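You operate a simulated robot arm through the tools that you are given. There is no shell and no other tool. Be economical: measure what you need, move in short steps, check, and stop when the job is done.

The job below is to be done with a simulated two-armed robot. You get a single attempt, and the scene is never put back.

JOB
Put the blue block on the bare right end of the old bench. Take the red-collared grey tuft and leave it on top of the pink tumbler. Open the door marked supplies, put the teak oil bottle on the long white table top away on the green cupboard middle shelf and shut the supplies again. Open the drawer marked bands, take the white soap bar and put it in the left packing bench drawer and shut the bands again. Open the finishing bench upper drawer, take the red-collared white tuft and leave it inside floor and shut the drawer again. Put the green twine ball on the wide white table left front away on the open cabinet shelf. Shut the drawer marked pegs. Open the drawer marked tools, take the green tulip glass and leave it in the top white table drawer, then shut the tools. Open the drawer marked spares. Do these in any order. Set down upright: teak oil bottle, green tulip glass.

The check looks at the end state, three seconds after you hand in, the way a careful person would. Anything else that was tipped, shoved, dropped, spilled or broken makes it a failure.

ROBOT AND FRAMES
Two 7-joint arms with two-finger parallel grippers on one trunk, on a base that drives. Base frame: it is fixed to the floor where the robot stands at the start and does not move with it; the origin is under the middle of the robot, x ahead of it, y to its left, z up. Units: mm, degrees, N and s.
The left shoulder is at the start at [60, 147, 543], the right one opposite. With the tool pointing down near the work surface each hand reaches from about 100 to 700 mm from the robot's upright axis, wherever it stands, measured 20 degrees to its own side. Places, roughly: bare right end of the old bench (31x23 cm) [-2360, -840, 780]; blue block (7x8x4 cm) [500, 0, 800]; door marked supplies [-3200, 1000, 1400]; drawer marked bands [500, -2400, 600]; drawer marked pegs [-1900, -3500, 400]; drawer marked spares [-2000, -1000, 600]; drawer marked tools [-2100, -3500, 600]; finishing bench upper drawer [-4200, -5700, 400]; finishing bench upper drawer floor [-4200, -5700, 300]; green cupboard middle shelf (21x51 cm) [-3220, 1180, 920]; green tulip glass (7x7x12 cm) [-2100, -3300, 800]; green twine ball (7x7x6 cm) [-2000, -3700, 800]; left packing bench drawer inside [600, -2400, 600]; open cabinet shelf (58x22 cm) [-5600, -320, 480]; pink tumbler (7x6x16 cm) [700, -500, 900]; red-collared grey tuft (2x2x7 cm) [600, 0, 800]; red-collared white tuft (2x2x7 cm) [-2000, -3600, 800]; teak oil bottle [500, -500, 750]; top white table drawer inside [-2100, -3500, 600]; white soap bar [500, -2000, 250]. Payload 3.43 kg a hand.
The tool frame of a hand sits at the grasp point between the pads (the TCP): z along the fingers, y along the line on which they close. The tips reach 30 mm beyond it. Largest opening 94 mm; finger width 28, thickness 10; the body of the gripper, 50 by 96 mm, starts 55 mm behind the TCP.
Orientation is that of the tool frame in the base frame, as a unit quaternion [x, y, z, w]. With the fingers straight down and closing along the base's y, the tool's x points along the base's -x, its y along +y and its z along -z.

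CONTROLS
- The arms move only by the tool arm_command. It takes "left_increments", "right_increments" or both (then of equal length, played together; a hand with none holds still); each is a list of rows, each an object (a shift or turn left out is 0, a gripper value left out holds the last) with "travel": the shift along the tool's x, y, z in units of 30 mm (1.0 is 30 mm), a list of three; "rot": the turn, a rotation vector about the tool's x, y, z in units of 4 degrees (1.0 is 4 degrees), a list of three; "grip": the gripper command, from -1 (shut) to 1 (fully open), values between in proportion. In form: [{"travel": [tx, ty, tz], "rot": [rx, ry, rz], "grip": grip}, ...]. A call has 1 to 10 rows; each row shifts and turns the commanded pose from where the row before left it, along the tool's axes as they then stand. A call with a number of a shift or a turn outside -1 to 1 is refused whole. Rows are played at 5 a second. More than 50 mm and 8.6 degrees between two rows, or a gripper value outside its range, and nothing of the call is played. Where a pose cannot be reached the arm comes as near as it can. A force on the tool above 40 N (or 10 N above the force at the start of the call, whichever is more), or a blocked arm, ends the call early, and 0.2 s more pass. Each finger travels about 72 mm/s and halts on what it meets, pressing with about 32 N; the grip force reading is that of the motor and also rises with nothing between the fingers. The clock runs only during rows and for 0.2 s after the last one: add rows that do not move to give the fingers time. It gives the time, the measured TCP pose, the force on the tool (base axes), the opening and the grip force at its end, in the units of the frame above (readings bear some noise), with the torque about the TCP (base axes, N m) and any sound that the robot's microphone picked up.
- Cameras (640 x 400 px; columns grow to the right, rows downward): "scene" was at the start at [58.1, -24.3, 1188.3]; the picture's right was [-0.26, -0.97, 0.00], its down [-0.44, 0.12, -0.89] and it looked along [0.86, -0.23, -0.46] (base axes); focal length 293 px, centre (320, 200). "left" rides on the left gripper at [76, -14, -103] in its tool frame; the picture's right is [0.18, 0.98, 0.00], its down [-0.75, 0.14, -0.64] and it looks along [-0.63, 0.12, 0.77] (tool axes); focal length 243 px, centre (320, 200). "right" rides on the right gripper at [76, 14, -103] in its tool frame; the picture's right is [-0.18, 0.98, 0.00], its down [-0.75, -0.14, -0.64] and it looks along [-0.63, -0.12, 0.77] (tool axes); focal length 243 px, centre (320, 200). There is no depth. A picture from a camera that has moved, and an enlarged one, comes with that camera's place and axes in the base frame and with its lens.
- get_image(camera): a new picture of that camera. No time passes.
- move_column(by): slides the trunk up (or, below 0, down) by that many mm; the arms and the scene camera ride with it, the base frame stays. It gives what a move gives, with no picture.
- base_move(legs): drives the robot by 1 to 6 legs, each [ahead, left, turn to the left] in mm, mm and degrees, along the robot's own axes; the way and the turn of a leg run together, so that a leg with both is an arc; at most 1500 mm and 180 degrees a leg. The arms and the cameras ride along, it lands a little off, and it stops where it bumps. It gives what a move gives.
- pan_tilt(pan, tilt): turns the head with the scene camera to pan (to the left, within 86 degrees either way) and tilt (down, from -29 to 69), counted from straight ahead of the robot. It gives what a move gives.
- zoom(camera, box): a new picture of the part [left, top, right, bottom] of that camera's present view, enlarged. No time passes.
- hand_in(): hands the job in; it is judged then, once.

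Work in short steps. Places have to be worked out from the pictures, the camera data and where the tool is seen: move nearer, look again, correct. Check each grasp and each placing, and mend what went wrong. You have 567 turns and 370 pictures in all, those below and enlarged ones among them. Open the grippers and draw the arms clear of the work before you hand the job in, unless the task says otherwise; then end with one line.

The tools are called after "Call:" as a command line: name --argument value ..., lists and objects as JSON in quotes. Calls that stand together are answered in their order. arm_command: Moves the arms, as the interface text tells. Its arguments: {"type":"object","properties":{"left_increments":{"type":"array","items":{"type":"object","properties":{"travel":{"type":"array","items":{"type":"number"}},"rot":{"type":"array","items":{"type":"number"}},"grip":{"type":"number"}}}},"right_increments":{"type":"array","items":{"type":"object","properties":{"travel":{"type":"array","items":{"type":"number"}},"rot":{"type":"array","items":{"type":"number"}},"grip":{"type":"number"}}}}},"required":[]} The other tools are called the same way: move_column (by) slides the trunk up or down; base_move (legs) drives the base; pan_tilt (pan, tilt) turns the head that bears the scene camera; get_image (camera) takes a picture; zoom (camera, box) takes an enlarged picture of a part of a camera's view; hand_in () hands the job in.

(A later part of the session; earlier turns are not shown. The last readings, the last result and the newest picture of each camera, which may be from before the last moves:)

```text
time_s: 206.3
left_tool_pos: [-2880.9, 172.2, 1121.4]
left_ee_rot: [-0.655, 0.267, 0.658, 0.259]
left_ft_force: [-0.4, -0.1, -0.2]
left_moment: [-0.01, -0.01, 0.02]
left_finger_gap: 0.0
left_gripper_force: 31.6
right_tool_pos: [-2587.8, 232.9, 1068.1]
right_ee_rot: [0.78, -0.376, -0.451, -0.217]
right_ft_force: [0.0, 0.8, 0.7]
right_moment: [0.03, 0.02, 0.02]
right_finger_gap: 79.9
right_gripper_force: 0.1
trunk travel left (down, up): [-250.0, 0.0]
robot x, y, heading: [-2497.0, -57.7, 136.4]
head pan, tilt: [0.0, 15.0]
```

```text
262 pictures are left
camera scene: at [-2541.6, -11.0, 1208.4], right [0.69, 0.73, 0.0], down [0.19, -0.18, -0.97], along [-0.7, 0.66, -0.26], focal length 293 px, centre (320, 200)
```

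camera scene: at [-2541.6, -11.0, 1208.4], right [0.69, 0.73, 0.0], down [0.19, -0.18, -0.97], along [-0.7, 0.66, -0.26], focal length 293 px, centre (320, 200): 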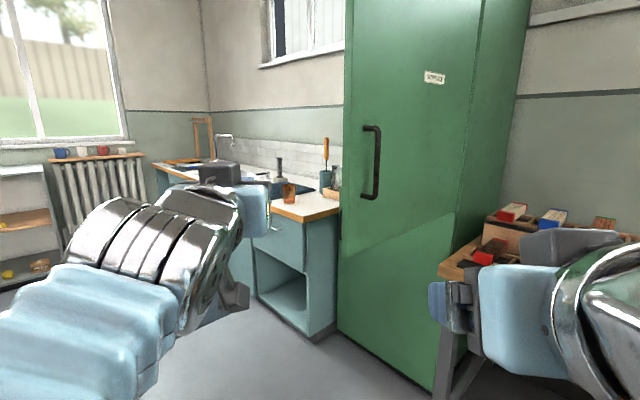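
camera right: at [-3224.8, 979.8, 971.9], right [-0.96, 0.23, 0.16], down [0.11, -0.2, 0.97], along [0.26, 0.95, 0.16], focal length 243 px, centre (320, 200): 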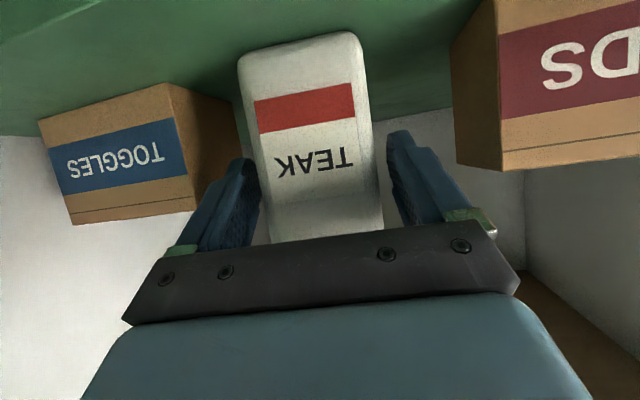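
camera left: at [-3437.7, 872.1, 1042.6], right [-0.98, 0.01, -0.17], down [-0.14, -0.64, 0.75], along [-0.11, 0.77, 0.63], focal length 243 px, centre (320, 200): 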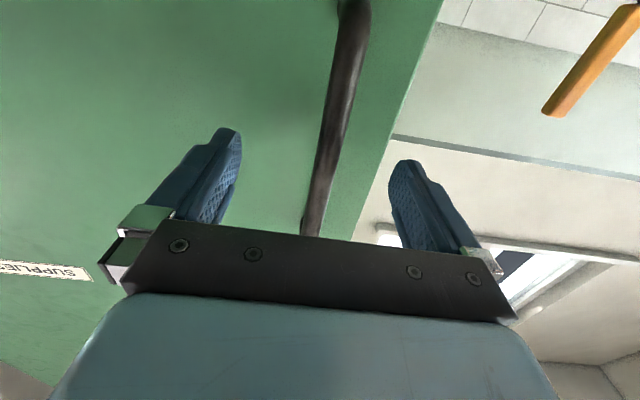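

Door's outer face visible. I extend the left fist more, turn to ~110° and approach alongside the door's outer face.

Call:
base_move --legs '[[0, 0, -26.4]]'

Call:
arm_command --left_increments '[{"travel": [0, 0, 1]}, {"travel": [0, 0, 1]}, {"travel": [0, 0, 1]}, {"travel": [0, 0, 1]}, {}]'

Call:
base_move --legs '[[180, -20, 0]]'

Call:
get_image --camera "scene"

```text
time_s: 208.1
left_tool_pos: [-2738.1, 320.9, 1122.2]
left_ee_rot: [-0.575, 0.412, 0.579, 0.405]
left_ft_force: [-0.1, 0.8, 0.1]
left_moment: [0.0, 0.02, 0.02]
left_finger_gap: 0.0
left_gripper_force: 31.4
right_tool_pos: [-2449.5, 244.2, 1068.5]
right_ee_rot: [0.672, -0.546, -0.389, -0.315]
right_ft_force: [-1.0, -0.3, 0.5]
right_moment: [-0.02, -0.01, 0.01]
right_finger_gap: 79.8
right_gripper_force: 0.0
trunk travel left (down, up): [-250.0, 0.0]
robot x, y, heading: [-2495.0, -57.2, 109.7]
head pan, tilt: [0.0, 15.0]
```

```text
time_s: 209.2
left_tool_pos: [-2780.5, 433.7, 1121.7]
left_ee_rot: [-0.576, 0.411, 0.58, 0.404]
left_ft_force: [-0.1, -0.1, 0.7]
left_moment: [-0.03, 0.04, 0.01]
left_finger_gap: 0.0
left_gripper_force: 31.8
right_tool_pos: [-2450.3, 244.0, 1067.7]
right_ee_rot: [0.672, -0.546, -0.389, -0.315]
right_ft_force: [-0.2, -0.9, -0.5]
right_moment: [0.01, 0.01, 0.0]
right_finger_gap: 79.8
right_gripper_force: 0.2
trunk travel left (down, up): [-250.0, 0.0]
robot x, y, heading: [-2495.2, -55.7, 109.7]
head pan, tilt: [0.0, 15.0]
```

```text
time_s: 210.8
left_tool_pos: [-2820.0, 611.0, 1121.6]
left_ee_rot: [-0.575, 0.411, 0.579, 0.406]
left_ft_force: [0.3, 0.0, -0.2]
left_moment: [-0.03, -0.03, 0.01]
left_finger_gap: 0.0
left_gripper_force: 32.3
right_tool_pos: [-2488.8, 421.5, 1068.9]
right_ee_rot: [0.672, -0.547, -0.388, -0.315]
right_ft_force: [-0.6, -0.4, 1.6]
right_moment: [0.0, -0.01, -0.03]
right_finger_gap: 80.0
right_gripper_force: 0.0
trunk travel left (down, up): [-250.0, 0.0]
robot x, y, heading: [-2537.6, 125.0, 109.7]
head pan, tilt: [0.0, 15.0]
```

```text
261 pictures are left
camera scene: at [-2558.7, 182.1, 1208.4], right [0.94, 0.34, 0.0], down [0.09, -0.24, -0.97], along [-0.33, 0.91, -0.26], focal length 293 px, centre (320, 200)
```

scene: 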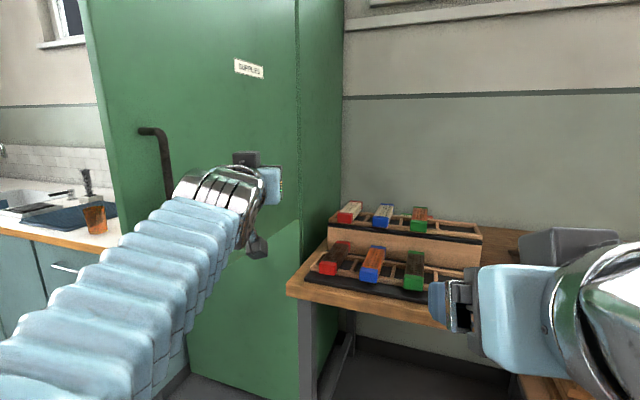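

Call:
base_move --legs '[[51, 141, 0]]'

Call:
base_move --legs '[[78, 99, 0]]'

Call:
get_image --camera "scene"

```text
time_s: 212.1
left_tool_pos: [-2970.9, 611.2, 1122.8]
left_ee_rot: [-0.575, 0.411, 0.579, 0.406]
left_ft_force: [-0.8, -0.3, 0.7]
left_moment: [0.0, 0.0, 0.01]
left_finger_gap: 0.0
left_gripper_force: 31.8
right_tool_pos: [-2640.2, 421.4, 1068.4]
right_ee_rot: [0.671, -0.547, -0.388, -0.316]
right_ft_force: [0.6, 0.0, 0.1]
right_moment: [-0.01, 0.0, 0.05]
right_finger_gap: 80.0
right_gripper_force: 0.2
trunk travel left (down, up): [-250.0, 0.0]
robot x, y, heading: [-2686.9, 124.7, 109.8]
head pan, tilt: [0.0, 15.0]
```

```text
time_s: 213.4
left_tool_pos: [-3089.0, 652.2, 1121.4]
left_ee_rot: [-0.575, 0.411, 0.579, 0.405]
left_ft_force: [0.9, -0.1, 0.1]
left_moment: [0.01, 0.04, 0.03]
left_finger_gap: 0.0
left_gripper_force: 32.0
right_tool_pos: [-2757.6, 462.4, 1067.9]
right_ee_rot: [0.671, -0.548, -0.388, -0.315]
right_ft_force: [-0.3, 0.3, 0.6]
right_moment: [-0.02, 0.03, 0.0]
right_finger_gap: 80.1
right_gripper_force: 0.0
trunk travel left (down, up): [-250.0, 0.0]
robot x, y, heading: [-2800.3, 165.7, 109.6]
head pan, tilt: [0.0, 15.0]
```

```text
260 pictures are left
camera scene: at [-2827.6, 222.9, 1208.4], right [0.94, 0.34, 0.0], down [0.09, -0.24, -0.97], along [-0.32, 0.91, -0.26], focal length 293 px, centre (320, 200)
```

scene: 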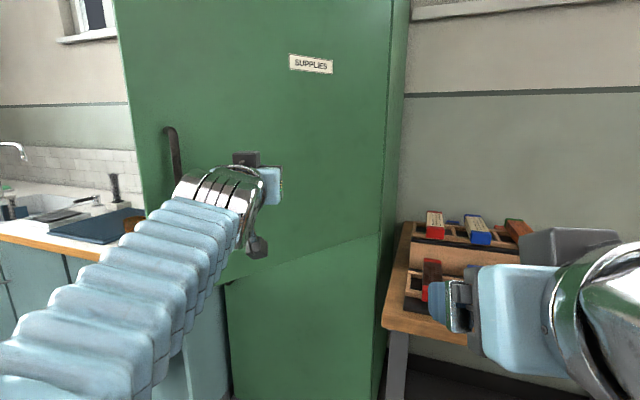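

Call:
base_move --legs '[[88, 69, 0], [100, 44, 0]]'

Call:
get_image --camera "scene"

```text
time_s: 215.4
left_tool_pos: [-3259.4, 786.7, 1122.1]
left_ee_rot: [-0.574, 0.413, 0.578, 0.407]
left_ft_force: [0.0, -0.1, 0.1]
left_moment: [0.02, 0.01, 0.01]
left_finger_gap: 0.1
left_gripper_force: 32.5
right_tool_pos: [-2929.0, 597.3, 1068.4]
right_ee_rot: [0.671, -0.548, -0.387, -0.315]
right_ft_force: [-0.9, 0.4, 0.6]
right_moment: [0.0, 0.01, 0.03]
right_finger_gap: 80.0
right_gripper_force: 0.0
trunk travel left (down, up): [-250.0, 0.0]
robot x, y, heading: [-2979.3, 301.2, 109.6]
head pan, tilt: [0.0, 15.0]
```

```text
259 pictures are left
camera scene: at [-2998.7, 357.6, 1208.4], right [0.94, 0.33, 0.0], down [0.09, -0.24, -0.97], along [-0.32, 0.91, -0.26], focal length 293 px, centre (320, 200)
```

scene: 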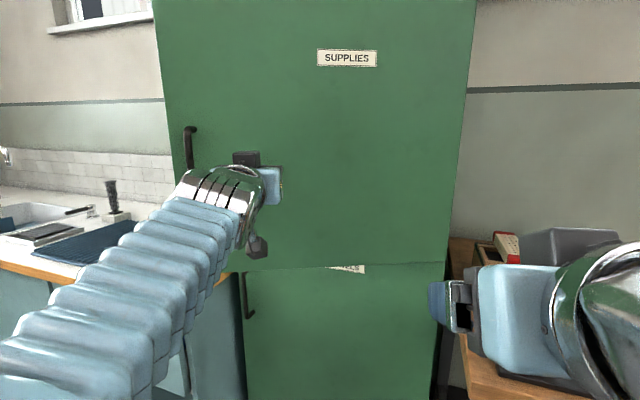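

Call:
base_move --legs '[[130, 16, 0]]'

Call:
arm_command --left_increments '[{"travel": [0, 0, 0.5]}, {"travel": [0, 0, 0.5]}, {"travel": [0, 0, 0.5]}, {"travel": [0, 0, 0.5]}, {"travel": [0, 0, 0.5]}, {}]'

Call:
get_image --camera "scene"

```text
time_s: 216.7
left_tool_pos: [-3319.6, 905.5, 1122.1]
left_ee_rot: [-0.575, 0.412, 0.579, 0.405]
left_ft_force: [-0.6, -0.5, -0.4]
left_moment: [0.01, 0.02, 0.01]
left_finger_gap: 0.0
left_gripper_force: 32.0
right_tool_pos: [-2988.9, 714.7, 1068.2]
right_ee_rot: [0.671, -0.548, -0.388, -0.316]
right_ft_force: [-0.4, -0.7, 0.1]
right_moment: [0.01, 0.0, -0.01]
right_finger_gap: 79.8
right_gripper_force: 0.0
trunk travel left (down, up): [-250.0, 0.0]
robot x, y, heading: [-3033.6, 414.4, 109.6]
head pan, tilt: [0.0, 15.0]
```

```text
time_s: 218.1
left_tool_pos: [-3343.1, 977.4, 1122.5]
left_ee_rot: [-0.575, 0.412, 0.579, 0.405]
left_ft_force: [0.5, -0.6, 0.3]
left_moment: [-0.01, -0.04, -0.03]
left_finger_gap: 0.1
left_gripper_force: 32.2
right_tool_pos: [-2988.2, 715.3, 1067.5]
right_ee_rot: [0.671, -0.548, -0.388, -0.316]
right_ft_force: [0.0, -0.1, 0.6]
right_moment: [0.02, 0.01, -0.01]
right_finger_gap: 79.9
right_gripper_force: 0.0
trunk travel left (down, up): [-250.0, 0.0]
robot x, y, heading: [-3034.2, 419.5, 109.7]
head pan, tilt: [0.0, 15.0]
```

```text
258 pictures are left
camera scene: at [-3058.2, 476.4, 1208.3], right [0.94, 0.34, 0.0], down [0.09, -0.24, -0.97], along [-0.32, 0.91, -0.26], focal length 293 px, centre (320, 200)
```

scene: 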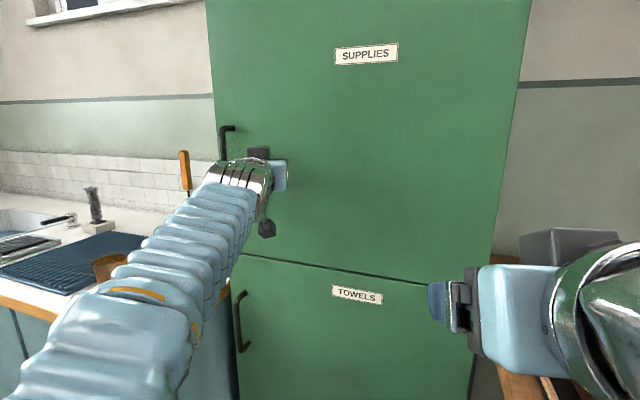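

Nearly shut. Push on until contact force rises.

Call:
arm_command --left_increments '[{"travel": [0, 0, 0.4]}, {"travel": [0, 0, 0.4]}, {"travel": [0, 0, 0.4]}, {"travel": [0, 0, 0.3]}, {"travel": [0, 0, 0.3]}, {"travel": [0, 0, 0.2]}, {}]'

Call:
get_image --camera "scene"

```text
time_s: 218.7
left_tool_pos: [-3349.1, 994.4, 1121.7]
left_ee_rot: [-0.576, 0.414, 0.576, 0.406]
left_ft_force: [8.2, -36.3, -6.7]
left_moment: [0.01, -0.02, -0.22]
left_finger_gap: 0.0
left_gripper_force: 32.0
right_tool_pos: [-2987.1, 710.3, 1070.1]
right_ee_rot: [0.671, -0.546, -0.39, -0.315]
right_ft_force: [0.2, -0.5, -0.9]
right_moment: [0.0, 0.0, 0.0]
right_finger_gap: 79.9
right_gripper_force: 0.1
trunk travel left (down, up): [-250.0, 0.0]
robot x, y, heading: [-3032.4, 416.5, 109.5]
head pan, tilt: [0.0, 15.0]
stopped in row 3 (left hand): the force on the tool passed its limit at 61 N (the readings are from after the stop); the commanded pose is now the measured one
```

```text
257 pictures are left
camera scene: at [-3057.2, 471.6, 1208.5], right [0.94, 0.34, 0.0], down [0.09, -0.24, -0.97], along [-0.32, 0.91, -0.26], focal length 293 px, centre (320, 200)
```

scene: 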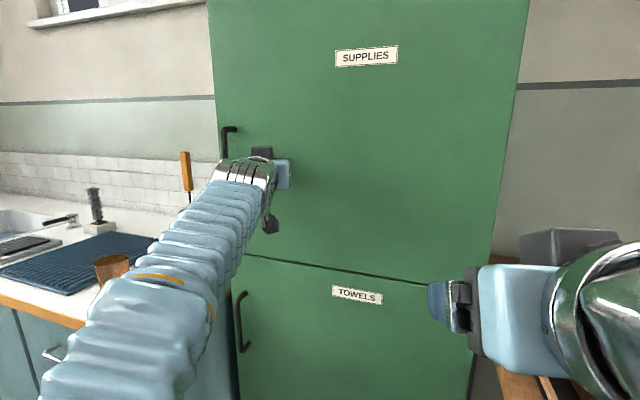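

It met a hard stop (door shut). Back the hand off and check the seam.

Call:
arm_command --left_increments '[{"travel": [0, 0, -1]}, {"travel": [0, 0, -1]}, {"travel": [0, 0, -1]}, {"travel": [0, 0, -1]}, {"travel": [0, 0, -1]}, {"travel": [0, 0, -1]}, {}]'

Call:
base_move --legs '[[-250, 0, 0]]'

Call:
pan_tilt --pan -5 --tilt 10

Call:
zoom --camera "scene" --box '[180, 50, 500, 300]'

```text
time_s: 220.3
left_tool_pos: [-3284.7, 828.4, 1123.5]
left_ee_rot: [0.577, -0.414, -0.576, -0.404]
left_ft_force: [-0.7, -0.5, 0.5]
left_moment: [-0.01, 0.0, 0.0]
left_finger_gap: 0.0
left_gripper_force: 32.0
right_tool_pos: [-2988.8, 714.7, 1068.0]
right_ee_rot: [0.671, -0.548, -0.388, -0.315]
right_ft_force: [0.1, 0.2, 0.4]
right_moment: [0.04, -0.01, 0.01]
right_finger_gap: 79.9
right_gripper_force: 0.1
trunk travel left (down, up): [-250.0, 0.0]
robot x, y, heading: [-3035.7, 415.3, 109.5]
head pan, tilt: [0.0, 15.0]
```

```text
time_s: 222.2
left_tool_pos: [-3200.0, 589.4, 1124.5]
left_ee_rot: [0.577, -0.414, -0.576, -0.404]
left_ft_force: [-0.1, -0.8, -0.3]
left_moment: [0.02, 0.02, 0.01]
left_finger_gap: 0.0
left_gripper_force: 32.4
right_tool_pos: [-2903.7, 475.5, 1068.9]
right_ee_rot: [0.672, -0.548, -0.387, -0.315]
right_ft_force: [0.1, 0.9, -0.7]
right_moment: [0.0, -0.01, 0.02]
right_finger_gap: 79.8
right_gripper_force: 0.1
trunk travel left (down, up): [-250.0, 0.0]
robot x, y, heading: [-2946.1, 177.0, 109.9]
head pan, tilt: [0.0, 15.0]
```

```text
time_s: 222.8
left_tool_pos: [-3198.4, 588.6, 1123.4]
left_ee_rot: [0.578, -0.413, -0.577, -0.404]
left_ft_force: [-0.6, -0.1, -0.2]
left_moment: [-0.04, 0.0, 0.0]
left_finger_gap: 0.0
left_gripper_force: 32.4
right_tool_pos: [-2903.3, 474.9, 1068.4]
right_ee_rot: [0.671, -0.547, -0.388, -0.316]
right_ft_force: [1.0, 0.4, 0.2]
right_moment: [0.0, 0.01, -0.02]
right_finger_gap: 79.9
right_gripper_force: 0.1
trunk travel left (down, up): [-250.0, 0.0]
robot x, y, heading: [-2950.2, 175.5, 109.7]
head pan, tilt: [-5.0, 10.0]
```

```text
1.60 times, centred on (340, 175) of scene
camera zoom: at [-2964.5, 237.6, 1216.5], right [0.97, 0.25, 0.0], down [0.04, -0.17, -0.98], along [-0.25, 0.95, -0.17], focal length 469 px, centre (288, 240)
```

zoom: 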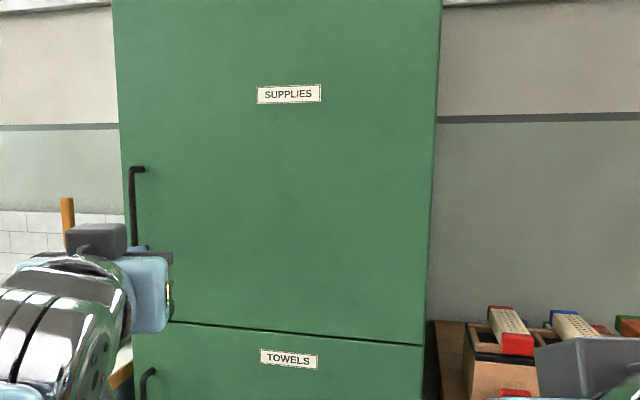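

Supplies is shut. Next the SPARES drawer of the old bench (front faces +x): turn to face -x and drive around.

Call:
base_move --legs '[[0, 0, 70.3], [-1450, 150, 0], [-200, 0, 0], [0, 1100, 0]]'

Call:
pan_tilt --pan 0 --tilt 30

Call:
get_image --camera "scene"

```text
time_s: 239.5
left_tool_pos: [-1886.6, -1234.8, 1123.8]
left_ee_rot: [0.71, -0.026, -0.704, -0.017]
left_ft_force: [0.6, 0.8, -0.3]
left_moment: [0.02, 0.04, 0.01]
left_finger_gap: 0.4
left_gripper_force: 31.9
right_tool_pos: [-1667.2, -1006.0, 1068.5]
right_ee_rot: [0.862, -0.084, -0.497, -0.048]
right_ft_force: [0.1, -0.5, -0.1]
right_moment: [0.01, 0.02, 0.02]
right_finger_gap: 79.6
right_gripper_force: 0.2
trunk travel left (down, up): [-250.0, 0.0]
robot x, y, heading: [-1411.2, -1164.2, 176.8]
head pan, tilt: [-5.0, 10.0]
```

```text
time_s: 240.3
left_tool_pos: [-1887.2, -1235.0, 1122.3]
left_ee_rot: [0.709, -0.025, -0.704, -0.018]
left_ft_force: [-0.1, 0.0, 0.1]
left_moment: [-0.01, 0.0, -0.01]
left_finger_gap: 0.0
left_gripper_force: 32.4
right_tool_pos: [-1667.2, -1006.1, 1068.2]
right_ee_rot: [0.862, -0.084, -0.498, -0.048]
right_ft_force: [-1.1, -0.6, -0.5]
right_moment: [0.0, 0.0, -0.02]
right_finger_gap: 79.9
right_gripper_force: 0.1
trunk travel left (down, up): [-250.0, 0.0]
robot x, y, heading: [-1408.3, -1163.2, 176.8]
head pan, tilt: [0.0, 30.0]
```

```text
255 pictures are left
camera scene: at [-1471.1, -1162.7, 1184.2], right [0.05, 1.0, 0.0], down [0.5, -0.03, -0.87], along [-0.87, 0.05, -0.5], focal length 293 px, centre (320, 200)
```

scene: 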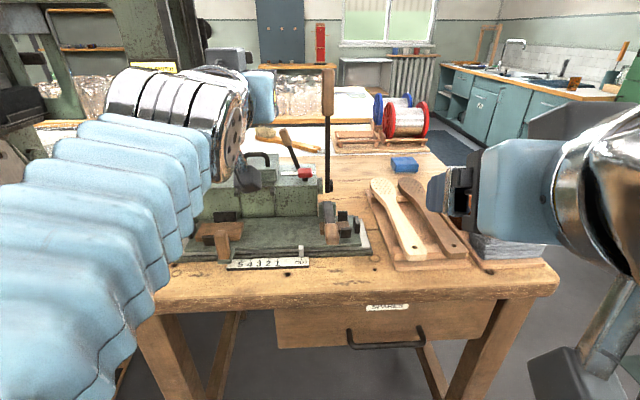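

I ended closer than planned with the left hand over the bench; back off 250 mm straight away.

Call:
base_move --legs '[[-250, 0, 3]]'

Call:
get_image --camera "scene"

```text
time_s: 242.1
left_tool_pos: [-1636.9, -1267.2, 1121.6]
left_ee_rot: [0.71, -0.006, -0.704, 0.0]
left_ft_force: [-0.1, -0.5, 0.4]
left_moment: [0.04, -0.01, 0.02]
left_finger_gap: 0.1
left_gripper_force: 31.9
right_tool_pos: [-1429.4, -1027.3, 1067.6]
right_ee_rot: [0.863, -0.063, -0.499, -0.036]
right_ft_force: [0.3, -0.1, 1.0]
right_moment: [0.03, 0.0, 0.0]
right_finger_gap: 79.9
right_gripper_force: 0.0
trunk travel left (down, up): [-250.0, 0.0]
robot x, y, heading: [-1162.8, -1171.7, 179.9]
head pan, tilt: [0.0, 30.0]
```

```text
254 pictures are left
camera scene: at [-1226.0, -1172.9, 1184.1], right [0.0, 1.0, 0.0], down [0.5, 0.0, -0.87], along [-0.87, 0.0, -0.5], focal length 293 px, centre (320, 200)
```

scene: 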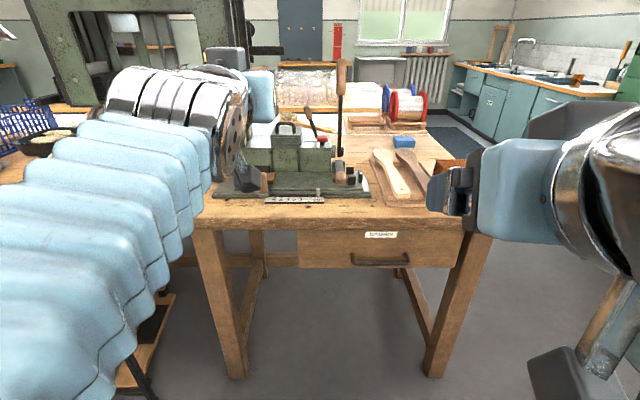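

Handle bar triangulated at ≈(-1818,-1010,649). I bring the right hand to horizontal and roll it 90° so the fingers close vertically.

Call:
arm_command --right_increments '[{"rot": [0, -1, 0]}, {"rot": [0, -1, 0]}, {"rot": [0, -1, 0]}, {"rot": [0, -1, 0]}, {"rot": [0, -1, 0]}, {"rot": [0, -1, 0]}, {"rot": [0, -1, 0]}, {"rot": [0, -0.5, 0]}, {}]'

Call:
arm_command --right_increments '[{"rot": [0, 0, -1]}, {"rot": [0, 0, -1]}, {"rot": [0, 0, -1]}, {"rot": [0, 0, -1]}, {"rot": [0, 0, -1]}, {"rot": [0, 0, -1]}, {"rot": [0, 0, -1]}, {"rot": [0, 0, -1]}, {"rot": [0, 0, -1]}, {"rot": [0, 0, -1]}]'

Call:
arm_command --right_increments '[{"rot": [0, 0, -1]}, {"rot": [0, 0, -1]}, {"rot": [0, 0, -1]}, {"rot": [0, 0, -1]}, {"rot": [0, 0, -1]}, {"rot": [0, 0, -1]}, {"rot": [0, 0, -1]}, {"rot": [0, 0, -1]}, {"rot": [0, 0, -1]}, {"rot": [0, 0, -1]}]'

Call:
arm_command --right_increments '[{"rot": [0, 0, -1]}, {"rot": [0, 0, -1]}, {"rot": [0, 0, -0.5]}, {}]'

```text
time_s: 244.1
left_tool_pos: [-1638.1, -1266.0, 1123.0]
left_ee_rot: [0.71, -0.006, -0.704, 0.001]
left_ft_force: [0.5, 0.1, -0.2]
left_moment: [0.02, -0.03, -0.01]
left_finger_gap: 0.2
left_gripper_force: 32.0
right_tool_pos: [-1430.5, -1026.9, 1069.2]
right_ee_rot: [-0.705, 0.051, 0.706, 0.05]
right_ft_force: [0.6, -0.4, 0.4]
right_moment: [0.0, -0.02, 0.0]
right_finger_gap: 79.8
right_gripper_force: 0.2
trunk travel left (down, up): [-250.0, 0.0]
robot x, y, heading: [-1164.4, -1176.4, 179.9]
head pan, tilt: [0.0, 30.0]
```

```text
time_s: 246.3
left_tool_pos: [-1637.0, -1266.3, 1122.2]
left_ee_rot: [0.71, -0.006, -0.704, 0.001]
left_ft_force: [-0.2, -0.5, 0.6]
left_moment: [-0.01, -0.02, -0.01]
left_finger_gap: 0.0
left_gripper_force: 31.4
right_tool_pos: [-1429.0, -1027.3, 1067.8]
right_ee_rot: [0.68, 0.194, -0.645, -0.289]
right_ft_force: [-0.3, 0.4, -0.3]
right_moment: [0.02, 0.02, 0.01]
right_finger_gap: 79.8
right_gripper_force: 0.1
trunk travel left (down, up): [-250.0, 0.0]
robot x, y, heading: [-1163.9, -1173.0, 180.1]
head pan, tilt: [0.0, 30.0]
```

```text
time_s: 248.5
left_tool_pos: [-1637.1, -1266.4, 1123.6]
left_ee_rot: [0.71, -0.007, -0.704, 0.001]
left_ft_force: [-0.6, -0.2, 0.1]
left_moment: [0.02, -0.01, -0.02]
left_finger_gap: 0.0
left_gripper_force: 32.2
right_tool_pos: [-1429.8, -1027.3, 1069.3]
right_ee_rot: [0.573, 0.414, -0.508, -0.492]
right_ft_force: [-0.5, -0.3, -0.2]
right_moment: [0.01, -0.01, 0.01]
right_finger_gap: 80.1
right_gripper_force: 0.0
trunk travel left (down, up): [-250.0, 0.0]
robot x, y, heading: [-1164.6, -1171.9, 179.5]
head pan, tilt: [0.0, 30.0]
```

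```text
time_s: 249.5
left_tool_pos: [-1636.4, -1266.4, 1124.3]
left_ee_rot: [0.71, -0.006, -0.704, 0.002]
left_ft_force: [0.3, 0.0, -0.1]
left_moment: [0.0, 0.01, 0.02]
left_finger_gap: 0.0
left_gripper_force: 31.8
right_tool_pos: [-1429.4, -1026.8, 1069.1]
right_ee_rot: [0.534, 0.463, -0.463, -0.534]
right_ft_force: [-0.6, -0.5, 1.0]
right_moment: [-0.01, 0.02, -0.01]
right_finger_gap: 79.9
right_gripper_force: 0.0
trunk travel left (down, up): [-250.0, 0.0]
robot x, y, heading: [-1166.7, -1174.3, 179.7]
head pan, tilt: [0.0, 30.0]
```

Rolled. Straighten the yaw, extend 200 mm forward and lower to handle height.

Call:
arm_command --right_increments '[{"rot": [0, -1, 0], "travel": [0, 0, 0.9]}, {"rot": [0, -1, 0], "travel": [0, 0, 0.9]}, {"travel": [0, 0.6, 0.8]}, {"travel": [0, 0.6, 0.8]}, {"travel": [0, 0.6, 0.8]}, {"travel": [0, 0.6, 0.8]}, {"travel": [0, 0.6, 0.8]}, {"travel": [0, 0.6, 0.8]}, {"travel": [0, 1, 0]}, {"travel": [0, 1, 0]}]'

Call:
arm_command --right_increments '[{"travel": [0, 1, 0]}, {"travel": [0, 1, 0]}, {"travel": [0, 1, 0]}, {"travel": [0, 1, 0]}, {"travel": [0, 1, 0]}, {"travel": [0, 1, 0]}, {"travel": [0, 1, 0]}, {"travel": [0, 1, 0]}, {"travel": [0, 0.5, 0], "grip": 1}, {}]'

Call:
get_image --camera "scene"

Call:
get_image --camera "right"

```text
time_s: 251.5
left_tool_pos: [-1637.6, -1267.3, 1122.5]
left_ee_rot: [0.71, -0.007, -0.704, 0.0]
left_ft_force: [-0.8, -0.1, 0.3]
left_moment: [0.03, 0.04, 0.01]
left_finger_gap: 0.0
left_gripper_force: 32.5
right_tool_pos: [-1605.2, -1073.7, 962.7]
right_ee_rot: [-0.459, -0.515, 0.56, 0.459]
right_ft_force: [-0.3, -0.2, 0.4]
right_moment: [-0.01, -0.01, -0.01]
right_finger_gap: 80.2
right_gripper_force: 0.0
trunk travel left (down, up): [-250.0, 0.0]
robot x, y, heading: [-1166.5, -1174.1, 180.1]
head pan, tilt: [0.0, 30.0]
stopped in row 9 (right hand): the arm was blocked; the commanded pose is now the measured one
```

```text
time_s: 252.3
left_tool_pos: [-1638.0, -1267.3, 1123.3]
left_ee_rot: [0.71, -0.006, -0.704, 0.001]
left_ft_force: [-0.4, 0.4, -1.1]
left_moment: [0.0, 0.02, 0.0]
left_finger_gap: 0.0
left_gripper_force: 31.8
right_tool_pos: [-1583.5, -1132.5, 892.9]
right_ee_rot: [-0.419, -0.525, 0.626, 0.395]
right_ft_force: [0.3, -0.2, 0.1]
right_moment: [-0.05, -0.03, -0.01]
right_finger_gap: 80.1
right_gripper_force: 0.0
right hand out of reach, approached as far as the arm can: row 3, 4
trunk travel left (down, up): [-250.0, 0.0]
robot x, y, heading: [-1169.1, -1171.3, 179.8]
head pan, tilt: [0.0, 30.0]
stopped in row 4 (right hand): the arm was blocked; the commanded pose is now the measured one
```

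```text
253 pictures are left
camera scene: at [-1225.8, -1172.8, 1184.2], right [0.0, 1.0, 0.0], down [0.5, 0.0, -0.87], along [-0.87, 0.0, -0.5], focal length 293 px, centre (320, 200)
```

scene: 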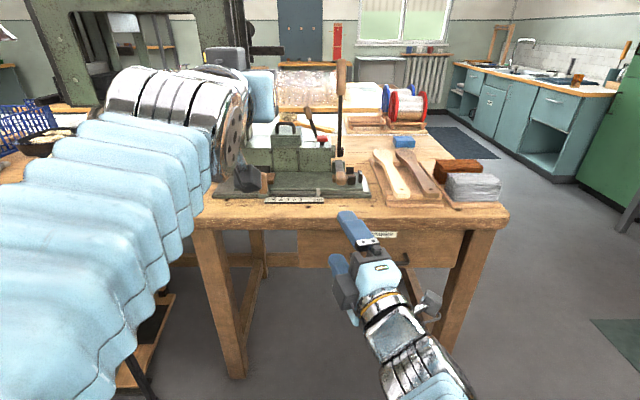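

```text
252 pictures are left
camera right: at [-1513.3, -1029.5, 860.3], right [0.01, -0.31, -0.95], down [0.86, -0.48, 0.16], along [-0.5, -0.82, 0.26], focal length 243 px, centre (320, 200)
```

right: 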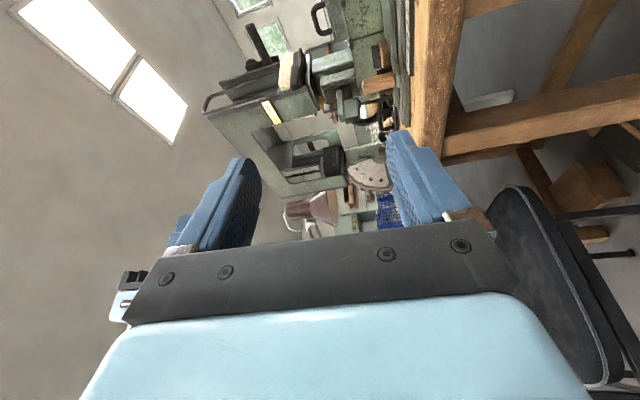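

That roll at low height hits the arm's limits. Better: hand pointing down with fingers closing along x, one finger behind the bar. Reorient accordingly.

Call:
arm_command --right_increments '[{"rot": [-1, 0, 0], "travel": [0, -0.5, -0.3]}, {"rot": [-1, 0, 0], "travel": [0, -0.5, -0.3]}, {"rot": [-1, 0, 0]}, {"rot": [-1, 0, 0]}, {"rot": [-1, 0, 0]}, {"rot": [-1, 0, 0]}, {"rot": [-1, 0, 0]}, {"rot": [-1, 0, 0]}, {"rot": [-1, 0, 0]}, {"rot": [-1, 0, 0]}]'

Call:
arm_command --right_increments '[{"rot": [-1, 0, 0]}, {"rot": [-1, 0, 0]}, {"rot": [-1, 0, 0]}, {"rot": [-1, 0, 0]}, {"rot": [-1, 0, 0]}, {"rot": [-1, 0, 0]}, {"rot": [-1, 0, 0]}, {"rot": [-1, 0, 0]}, {"rot": [-1, 0, 0]}, {"rot": [-1, 0, 0]}]'

Call:
arm_command --right_increments '[{"rot": [-1, 0, 0]}, {"rot": [-1, 0, 0]}, {"rot": [-0.5, 0, 0]}, {"rot": [0, 0, 1]}, {"rot": [0, 0, 1]}, {"rot": [0, 0, 1]}, {"rot": [0, 0, 1]}, {"rot": [0, 0, 0.9]}, {}]'

Call:
get_image --camera "scene"

```text
time_s: 254.6
left_tool_pos: [-1636.9, -1266.6, 1123.8]
left_ee_rot: [0.71, -0.007, -0.704, 0.001]
left_ft_force: [0.4, 0.0, -0.1]
left_moment: [0.02, -0.01, -0.01]
left_finger_gap: 0.2
left_gripper_force: 31.7
right_tool_pos: [-1566.8, -1121.8, 919.6]
right_ee_rot: [0.53, 0.708, -0.408, -0.227]
right_ft_force: [0.3, 0.7, 0.0]
right_moment: [0.01, -0.01, 0.05]
right_finger_gap: 79.9
right_gripper_force: 0.0
trunk travel left (down, up): [-250.0, 0.0]
robot x, y, heading: [-1166.1, -1171.1, 179.9]
head pan, tilt: [0.0, 30.0]
```

```text
time_s: 256.8
left_tool_pos: [-1637.7, -1266.7, 1123.0]
left_ee_rot: [0.71, -0.007, -0.704, 0.0]
left_ft_force: [-0.6, -0.6, 0.0]
left_moment: [-0.02, 0.01, 0.0]
left_finger_gap: 0.0
left_gripper_force: 31.8
right_tool_pos: [-1566.3, -1122.0, 920.7]
right_ee_rot: [0.576, 0.805, -0.141, -0.032]
right_ft_force: [0.3, 0.0, -1.0]
right_moment: [-0.03, 0.0, -0.02]
right_finger_gap: 79.8
right_gripper_force: 0.0
trunk travel left (down, up): [-250.0, 0.0]
robot x, y, heading: [-1165.2, -1171.6, 180.0]
head pan, tilt: [0.0, 30.0]
```

```text
time_s: 258.8
left_tool_pos: [-1636.8, -1267.4, 1121.4]
left_ee_rot: [0.71, -0.007, -0.704, 0.001]
left_ft_force: [-0.3, -0.4, -0.4]
left_moment: [-0.02, 0.0, 0.01]
left_finger_gap: 0.3
left_gripper_force: 31.7
right_tool_pos: [-1565.7, -1120.9, 920.5]
right_ee_rot: [0.706, 0.704, -0.066, 0.03]
right_ft_force: [-0.1, 0.0, -0.5]
right_moment: [-0.03, -0.01, 0.01]
right_finger_gap: 80.0
right_gripper_force: 0.1
trunk travel left (down, up): [-250.0, 0.0]
robot x, y, heading: [-1162.3, -1172.2, 179.9]
head pan, tilt: [0.0, 30.0]
```

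```text
251 pictures are left
camera scene: at [-1225.9, -1172.9, 1184.2], right [0.0, 1.0, 0.0], down [0.5, 0.0, -0.87], along [-0.87, 0.0, -0.5], focal length 293 px, centre (320, 200)
```

scene: 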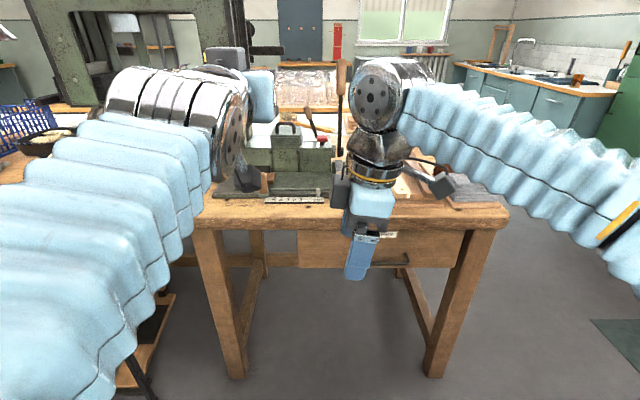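

Nearly right; correct the small tilt, lower to z≈730 and move forward to above the bar.

Call:
base_move --legs '[[60, 0, 0]]'

Call:
arm_command --right_increments '[{"rot": [-0.4, 1, 0], "travel": [0.4, 0, 0.8]}, {"rot": [-0.33, 0.95, 0], "travel": [0.4, 0, 0.9]}, {"travel": [0.5, -0.3, 1]}, {"travel": [0.5, -0.3, 1]}, {"travel": [0.5, -0.3, 1]}, {"travel": [0.5, -0.3, 1]}, {"travel": [0.4, 0, 0.6]}, {"grip": 1}, {}]'

Call:
get_image --camera "scene"

Call:
get_image --camera "right"

```text
time_s: 259.7
left_tool_pos: [-1697.7, -1265.9, 1122.3]
left_ee_rot: [0.711, -0.007, -0.704, 0.002]
left_ft_force: [0.0, -1.1, 0.2]
left_moment: [0.03, 0.01, 0.03]
left_finger_gap: 0.0
left_gripper_force: 32.1
right_tool_pos: [-1626.6, -1121.4, 920.4]
right_ee_rot: [0.707, 0.704, -0.066, 0.028]
right_ft_force: [-0.7, -0.4, 0.9]
right_moment: [0.0, -0.02, 0.0]
right_finger_gap: 79.9
right_gripper_force: 0.1
trunk travel left (down, up): [-250.0, 0.0]
robot x, y, heading: [-1222.9, -1173.3, 179.8]
head pan, tilt: [0.0, 30.0]
```

```text
time_s: 261.7
left_tool_pos: [-1697.5, -1266.8, 1123.0]
left_ee_rot: [0.71, -0.006, -0.704, 0.001]
left_ft_force: [0.4, -0.6, 0.0]
left_moment: [0.02, 0.01, 0.01]
left_finger_gap: 0.0
left_gripper_force: 32.3
right_tool_pos: [-1663.4, -1030.8, 729.0]
right_ee_rot: [0.708, 0.706, 0.0, -0.001]
right_ft_force: [-0.4, 1.0, 0.7]
right_moment: [-0.03, 0.0, 0.01]
right_finger_gap: 94.2
right_gripper_force: 0.0
trunk travel left (down, up): [-250.0, 0.0]
robot x, y, heading: [-1224.2, -1171.7, 179.9]
head pan, tilt: [0.0, 30.0]
```

```text
250 pictures are left
camera scene: at [-1285.6, -1172.7, 1184.1], right [0.0, 1.0, 0.0], down [0.5, 0.0, -0.87], along [-0.87, 0.0, -0.5], focal length 293 px, centre (320, 200)
```

scene: 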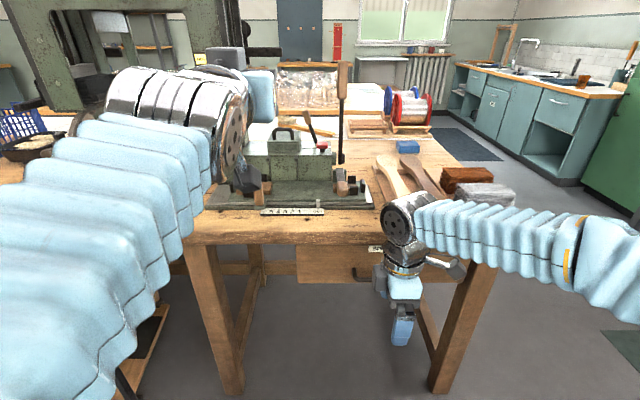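

```text
249 pictures are left
camera right: at [-1648.9, -955.7, 832.9], right [0.98, -0.19, 0.0], down [-0.14, -0.75, 0.64], along [-0.12, -0.63, -0.77], focal length 243 px, centre (320, 200)
```

right: 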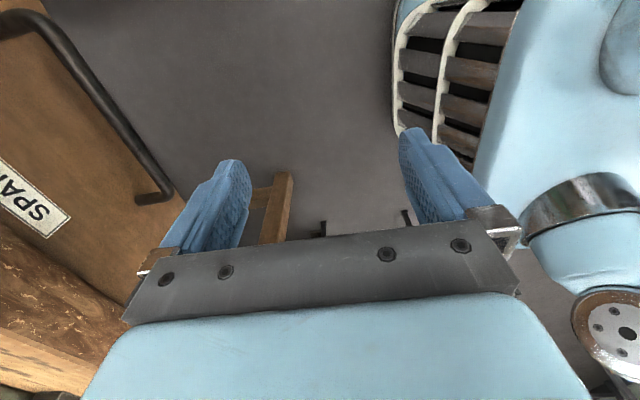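

Bar confirmed at x≈-1817, z≈649. Move over it and descend with the rear finger behind the bar.

Call:
arm_command --right_increments '[{"travel": [0.2, -0.9, 0]}, {"travel": [0.2, -0.9, 0]}, {"travel": [0.2, -0.9, 0]}, {"travel": [0.17, -0.9, 0]}, {"travel": [0, -0.7, 0]}, {}]'

Call:
get_image --camera "right"

Call:
zoom --camera "scene" --box '[330, 190, 500, 340]'

```text
time_s: 263.2
left_tool_pos: [-1695.2, -1265.3, 1124.5]
left_ee_rot: [0.709, -0.007, -0.705, -0.001]
left_ft_force: [-0.1, 0.2, -0.3]
left_moment: [0.01, 0.04, 0.0]
left_finger_gap: 0.0
left_gripper_force: 31.6
right_tool_pos: [-1786.2, -1006.6, 729.7]
right_ee_rot: [0.708, 0.706, 0.005, 0.002]
right_ft_force: [32.6, 3.7, 1.2]
right_moment: [-0.21, 1.61, 0.27]
right_finger_gap: 75.8
right_gripper_force: 0.0
trunk travel left (down, up): [-250.0, 0.0]
robot x, y, heading: [-1222.9, -1172.5, 179.8]
head pan, tilt: [0.0, 30.0]
stopped in row 6 (right hand): the force on the tool passed its limit at 41 N (the readings are from after the stop); the commanded pose is now the measured one
```

```text
248 pictures are left
camera right: at [-1774.1, -931.1, 833.6], right [0.98, -0.19, 0.01], down [-0.15, -0.76, 0.64], along [-0.11, -0.63, -0.77], focal length 243 px, centre (320, 200)
```

right: 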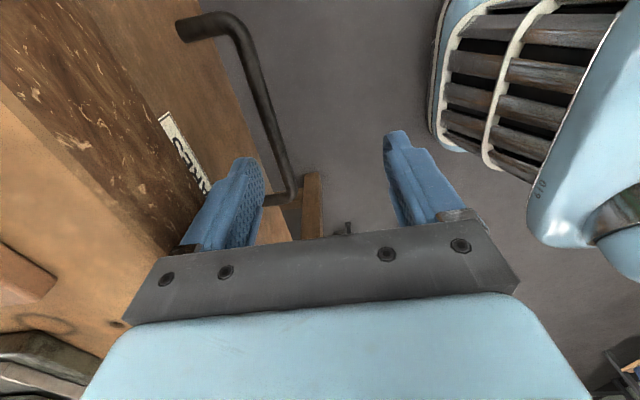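

```text
2.67 times, centred on (415, 265) of scene
camera zoom: at [-1282.3, -1172.2, 1184.4], right [0.0, 1.0, 0.0], down [0.5, 0.0, -0.87], along [-0.87, 0.0, -0.5], focal length 782 px, centre (67, 27)
```

zoom: 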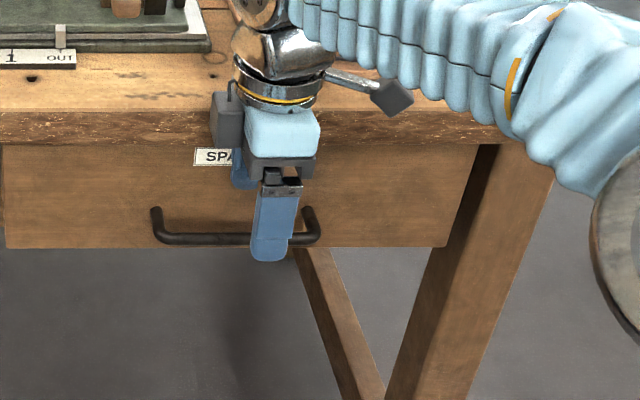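

The rear finger touched the bench edge (~x -1834). Back off 12 mm and tilt the tips 12° inward so the finger can pass behind the bar.

Call:
arm_command --right_increments '[{"travel": [0, 0.4, 0]}, {"rot": [1, 0, 0]}, {"rot": [1, 0, 0]}, {"rot": [1, 0, 0]}, {}]'

Call:
arm_command --right_increments '[{"travel": [0, 0.208, 0.978]}, {"travel": [0, 0.05, 0.99]}, {"travel": [0, 0.14, 0.65]}, {}]'

Call:
get_image --camera "right"

Call:
zoom --camera "scene" --box '[330, 220, 500, 370]'

```text
time_s: 264.4
left_tool_pos: [-1696.5, -1265.8, 1123.4]
left_ee_rot: [0.711, -0.008, -0.704, 0.0]
left_ft_force: [-0.6, -1.0, 0.2]
left_moment: [0.0, 0.01, 0.03]
left_finger_gap: 0.2
left_gripper_force: 32.0
right_tool_pos: [-1779.2, -1005.4, 728.9]
right_ee_rot: [0.705, 0.702, -0.071, -0.074]
right_ft_force: [0.5, 0.4, -0.2]
right_moment: [-0.03, 0.03, -0.02]
right_finger_gap: 93.9
right_gripper_force: 0.1
trunk travel left (down, up): [-250.0, 0.0]
robot x, y, heading: [-1221.0, -1170.1, 180.0]
head pan, tilt: [0.0, 30.0]
```

```text
time_s: 265.4
left_tool_pos: [-1696.3, -1265.8, 1124.7]
left_ee_rot: [0.71, -0.008, -0.704, -0.001]
left_ft_force: [-0.1, -0.2, 0.3]
left_moment: [0.01, -0.03, -0.01]
left_finger_gap: 0.3
left_gripper_force: 32.6
right_tool_pos: [-1782.9, -1005.6, 648.8]
right_ee_rot: [0.704, 0.703, -0.071, -0.073]
right_ft_force: [-0.4, 0.3, 0.0]
right_moment: [0.02, 0.03, -0.01]
right_finger_gap: 94.1
right_gripper_force: 0.0
trunk travel left (down, up): [-250.0, 0.0]
robot x, y, heading: [-1224.0, -1169.8, 179.5]
head pan, tilt: [0.0, 30.0]
```

```text
246 pictures are left
camera right: at [-1747.4, -930.3, 747.6], right [0.96, -0.19, -0.2], down [-0.01, -0.76, 0.66], along [-0.27, -0.63, -0.73], focal length 243 px, centre (320, 200)
```

right: 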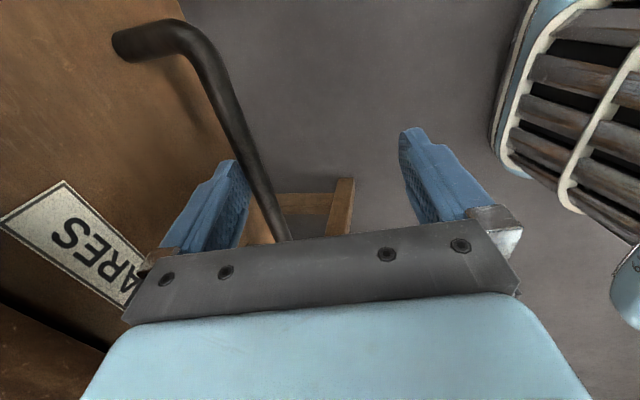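

```text
2.67 times, centred on (415, 295) of scene
camera zoom: at [-1285.2, -1172.6, 1184.1], right [0.0, 1.0, 0.0], down [0.5, 0.0, -0.87], along [-0.87, 0.0, -0.5], focal length 782 px, centre (67, -53)
```

zoom: 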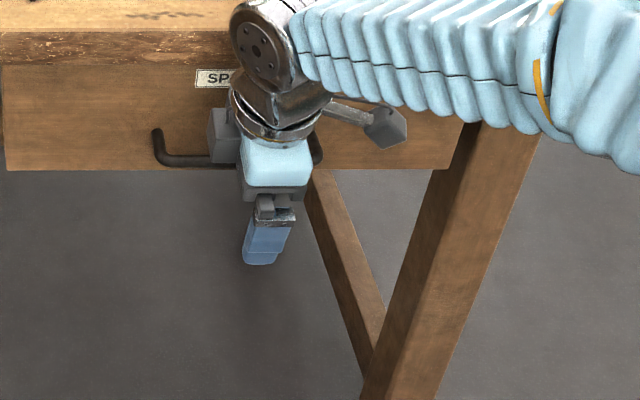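

The bar is between the fingers. Close and pull the drawer out.

Call:
arm_command --right_increments '[{"grip": 0.5}, {"grip": 0}, {"grip": -0.5}, {"grip": -1}, {"grip": -1}, {"grip": -1}, {}]'

Call:
get_image --camera "right"

```text
time_s: 267.0
left_tool_pos: [-1695.4, -1265.6, 1123.7]
left_ee_rot: [0.71, -0.006, -0.704, 0.001]
left_ft_force: [-0.4, 0.5, 0.5]
left_moment: [0.0, -0.02, 0.03]
left_finger_gap: 0.0
left_gripper_force: 32.2
right_tool_pos: [-1782.6, -1006.0, 649.1]
right_ee_rot: [0.704, 0.703, -0.07, -0.072]
right_ft_force: [1.1, 1.3, 2.1]
right_moment: [0.39, 0.01, 1.16]
right_finger_gap: 12.8
right_gripper_force: 45.0
trunk travel left (down, up): [-250.0, 0.0]
robot x, y, heading: [-1221.9, -1173.0, 180.1]
head pan, tilt: [0.0, 30.0]
```

```text
244 pictures are left
camera right: at [-1747.4, -930.4, 748.2], right [0.96, -0.19, -0.2], down [-0.01, -0.76, 0.65], along [-0.27, -0.63, -0.73], focal length 243 px, centre (320, 200)
```

right: 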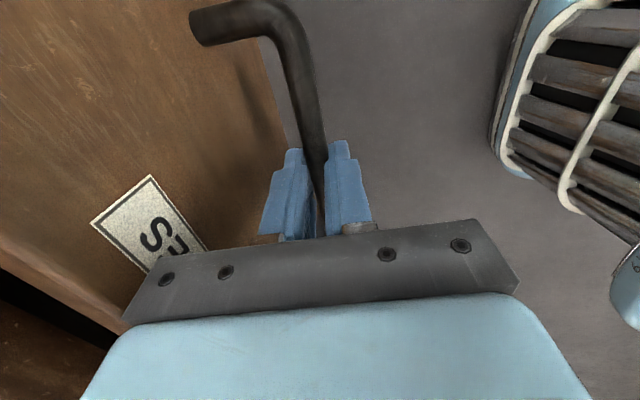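

Clamped. Pull by driving back 200 mm.

Call:
base_move --legs '[[-200, 0, 0]]'

Call:
get_image --camera "scene"

```text
time_s: 268.6
left_tool_pos: [-1498.8, -1266.5, 1123.8]
left_ee_rot: [0.71, -0.008, -0.704, -0.002]
left_ft_force: [0.4, 0.7, 0.6]
left_moment: [0.02, -0.01, 0.0]
left_finger_gap: 0.0
left_gripper_force: 32.1
right_tool_pos: [-1583.2, -1006.1, 649.1]
right_ee_rot: [0.705, 0.702, -0.07, -0.073]
right_ft_force: [0.1, -7.4, -0.8]
right_moment: [0.03, -0.01, 1.28]
right_finger_gap: 12.9
right_gripper_force: 45.2
trunk travel left (down, up): [-250.0, 0.0]
robot x, y, heading: [-1023.0, -1171.0, 179.2]
head pan, tilt: [0.0, 30.0]
```

```text
243 pictures are left
camera scene: at [-1086.7, -1174.0, 1184.2], right [0.01, 1.0, 0.0], down [0.5, 0.0, -0.87], along [-0.87, 0.01, -0.5], focal length 293 px, centre (320, 200)
```

scene: 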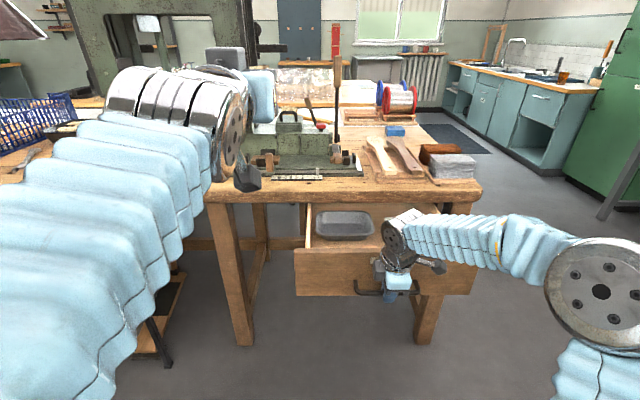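

Drawer is well open (~230 mm). Pull a little more to be safe.

Call:
base_move --legs '[[-50, 0, 0]]'

```text
time_s: 269.6
left_tool_pos: [-1447.5, -1266.4, 1123.4]
left_ee_rot: [0.71, -0.009, -0.704, -0.002]
left_ft_force: [-1.3, 0.4, 0.8]
left_moment: [0.01, -0.01, 0.0]
left_finger_gap: 0.0
left_gripper_force: 32.5
right_tool_pos: [-1531.0, -1005.5, 649.3]
right_ee_rot: [0.706, 0.701, -0.071, -0.072]
right_ft_force: [0.5, -2.3, 0.9]
right_moment: [0.38, 0.03, 1.23]
right_finger_gap: 12.5
right_gripper_force: 45.0
trunk travel left (down, up): [-250.0, 0.0]
robot x, y, heading: [-973.8, -1176.2, 179.7]
head pan, tilt: [0.0, 30.0]
```

Release the handle, lift clear.

Call:
arm_command --right_increments '[{"grip": -0.4}, {"grip": 0.3}, {"grip": 1}, {"grip": 1}, {"travel": [0, -0.2, -0.97]}, {"travel": [0, -0.2, -0.97]}, {"travel": [0, -0.2, -0.97]}, {"travel": [0, -0.2, -0.97], "rot": [-1, 0, 0]}, {"travel": [0, 0, -1], "rot": [-1, 0, 0]}, {"travel": [0, 0, -1], "rot": [-1, 0, 0]}]'

Call:
base_move --legs '[[-250, 0, 0]]'

Call:
get_image --camera "scene"

```text
time_s: 271.8
left_tool_pos: [-1447.5, -1265.0, 1123.2]
left_ee_rot: [0.71, -0.008, -0.704, -0.001]
left_ft_force: [-0.8, -0.4, -1.4]
left_moment: [0.01, -0.02, 0.02]
left_finger_gap: 0.1
left_gripper_force: 32.1
right_tool_pos: [-1526.4, -1003.7, 830.8]
right_ee_rot: [0.709, 0.706, 0.003, 0.002]
right_ft_force: [0.4, -0.9, 0.6]
right_moment: [0.0, 0.03, -0.01]
right_finger_gap: 94.1
right_gripper_force: 0.0
trunk travel left (down, up): [-250.0, 0.0]
robot x, y, heading: [-978.0, -1173.1, 179.5]
head pan, tilt: [0.0, 30.0]
```

```text
time_s: 273.5
left_tool_pos: [-1203.5, -1272.1, 1123.6]
left_ee_rot: [0.71, -0.006, -0.704, 0.001]
left_ft_force: [-0.1, -0.1, 0.0]
left_moment: [0.03, 0.02, -0.02]
left_finger_gap: 0.1
left_gripper_force: 31.8
right_tool_pos: [-1283.3, -1009.4, 829.8]
right_ee_rot: [0.705, 0.709, 0.003, 0.002]
right_ft_force: [1.0, 1.3, 0.7]
right_moment: [0.04, 0.01, 0.03]
right_finger_gap: 94.0
right_gripper_force: 0.0
trunk travel left (down, up): [-250.0, 0.0]
robot x, y, heading: [-728.7, -1173.5, -180.2]
head pan, tilt: [0.0, 30.0]
```

```text
242 pictures are left
camera scene: at [-792.5, -1175.1, 1184.1], right [0.0, 1.0, 0.0], down [0.5, 0.0, -0.87], along [-0.87, 0.0, -0.5], focal length 293 px, centre (320, 200)
```

scene: 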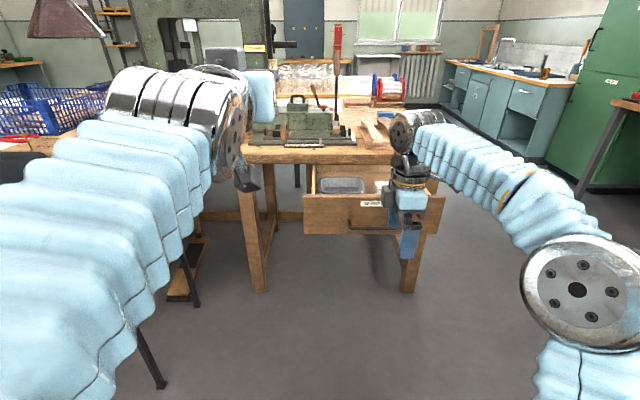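

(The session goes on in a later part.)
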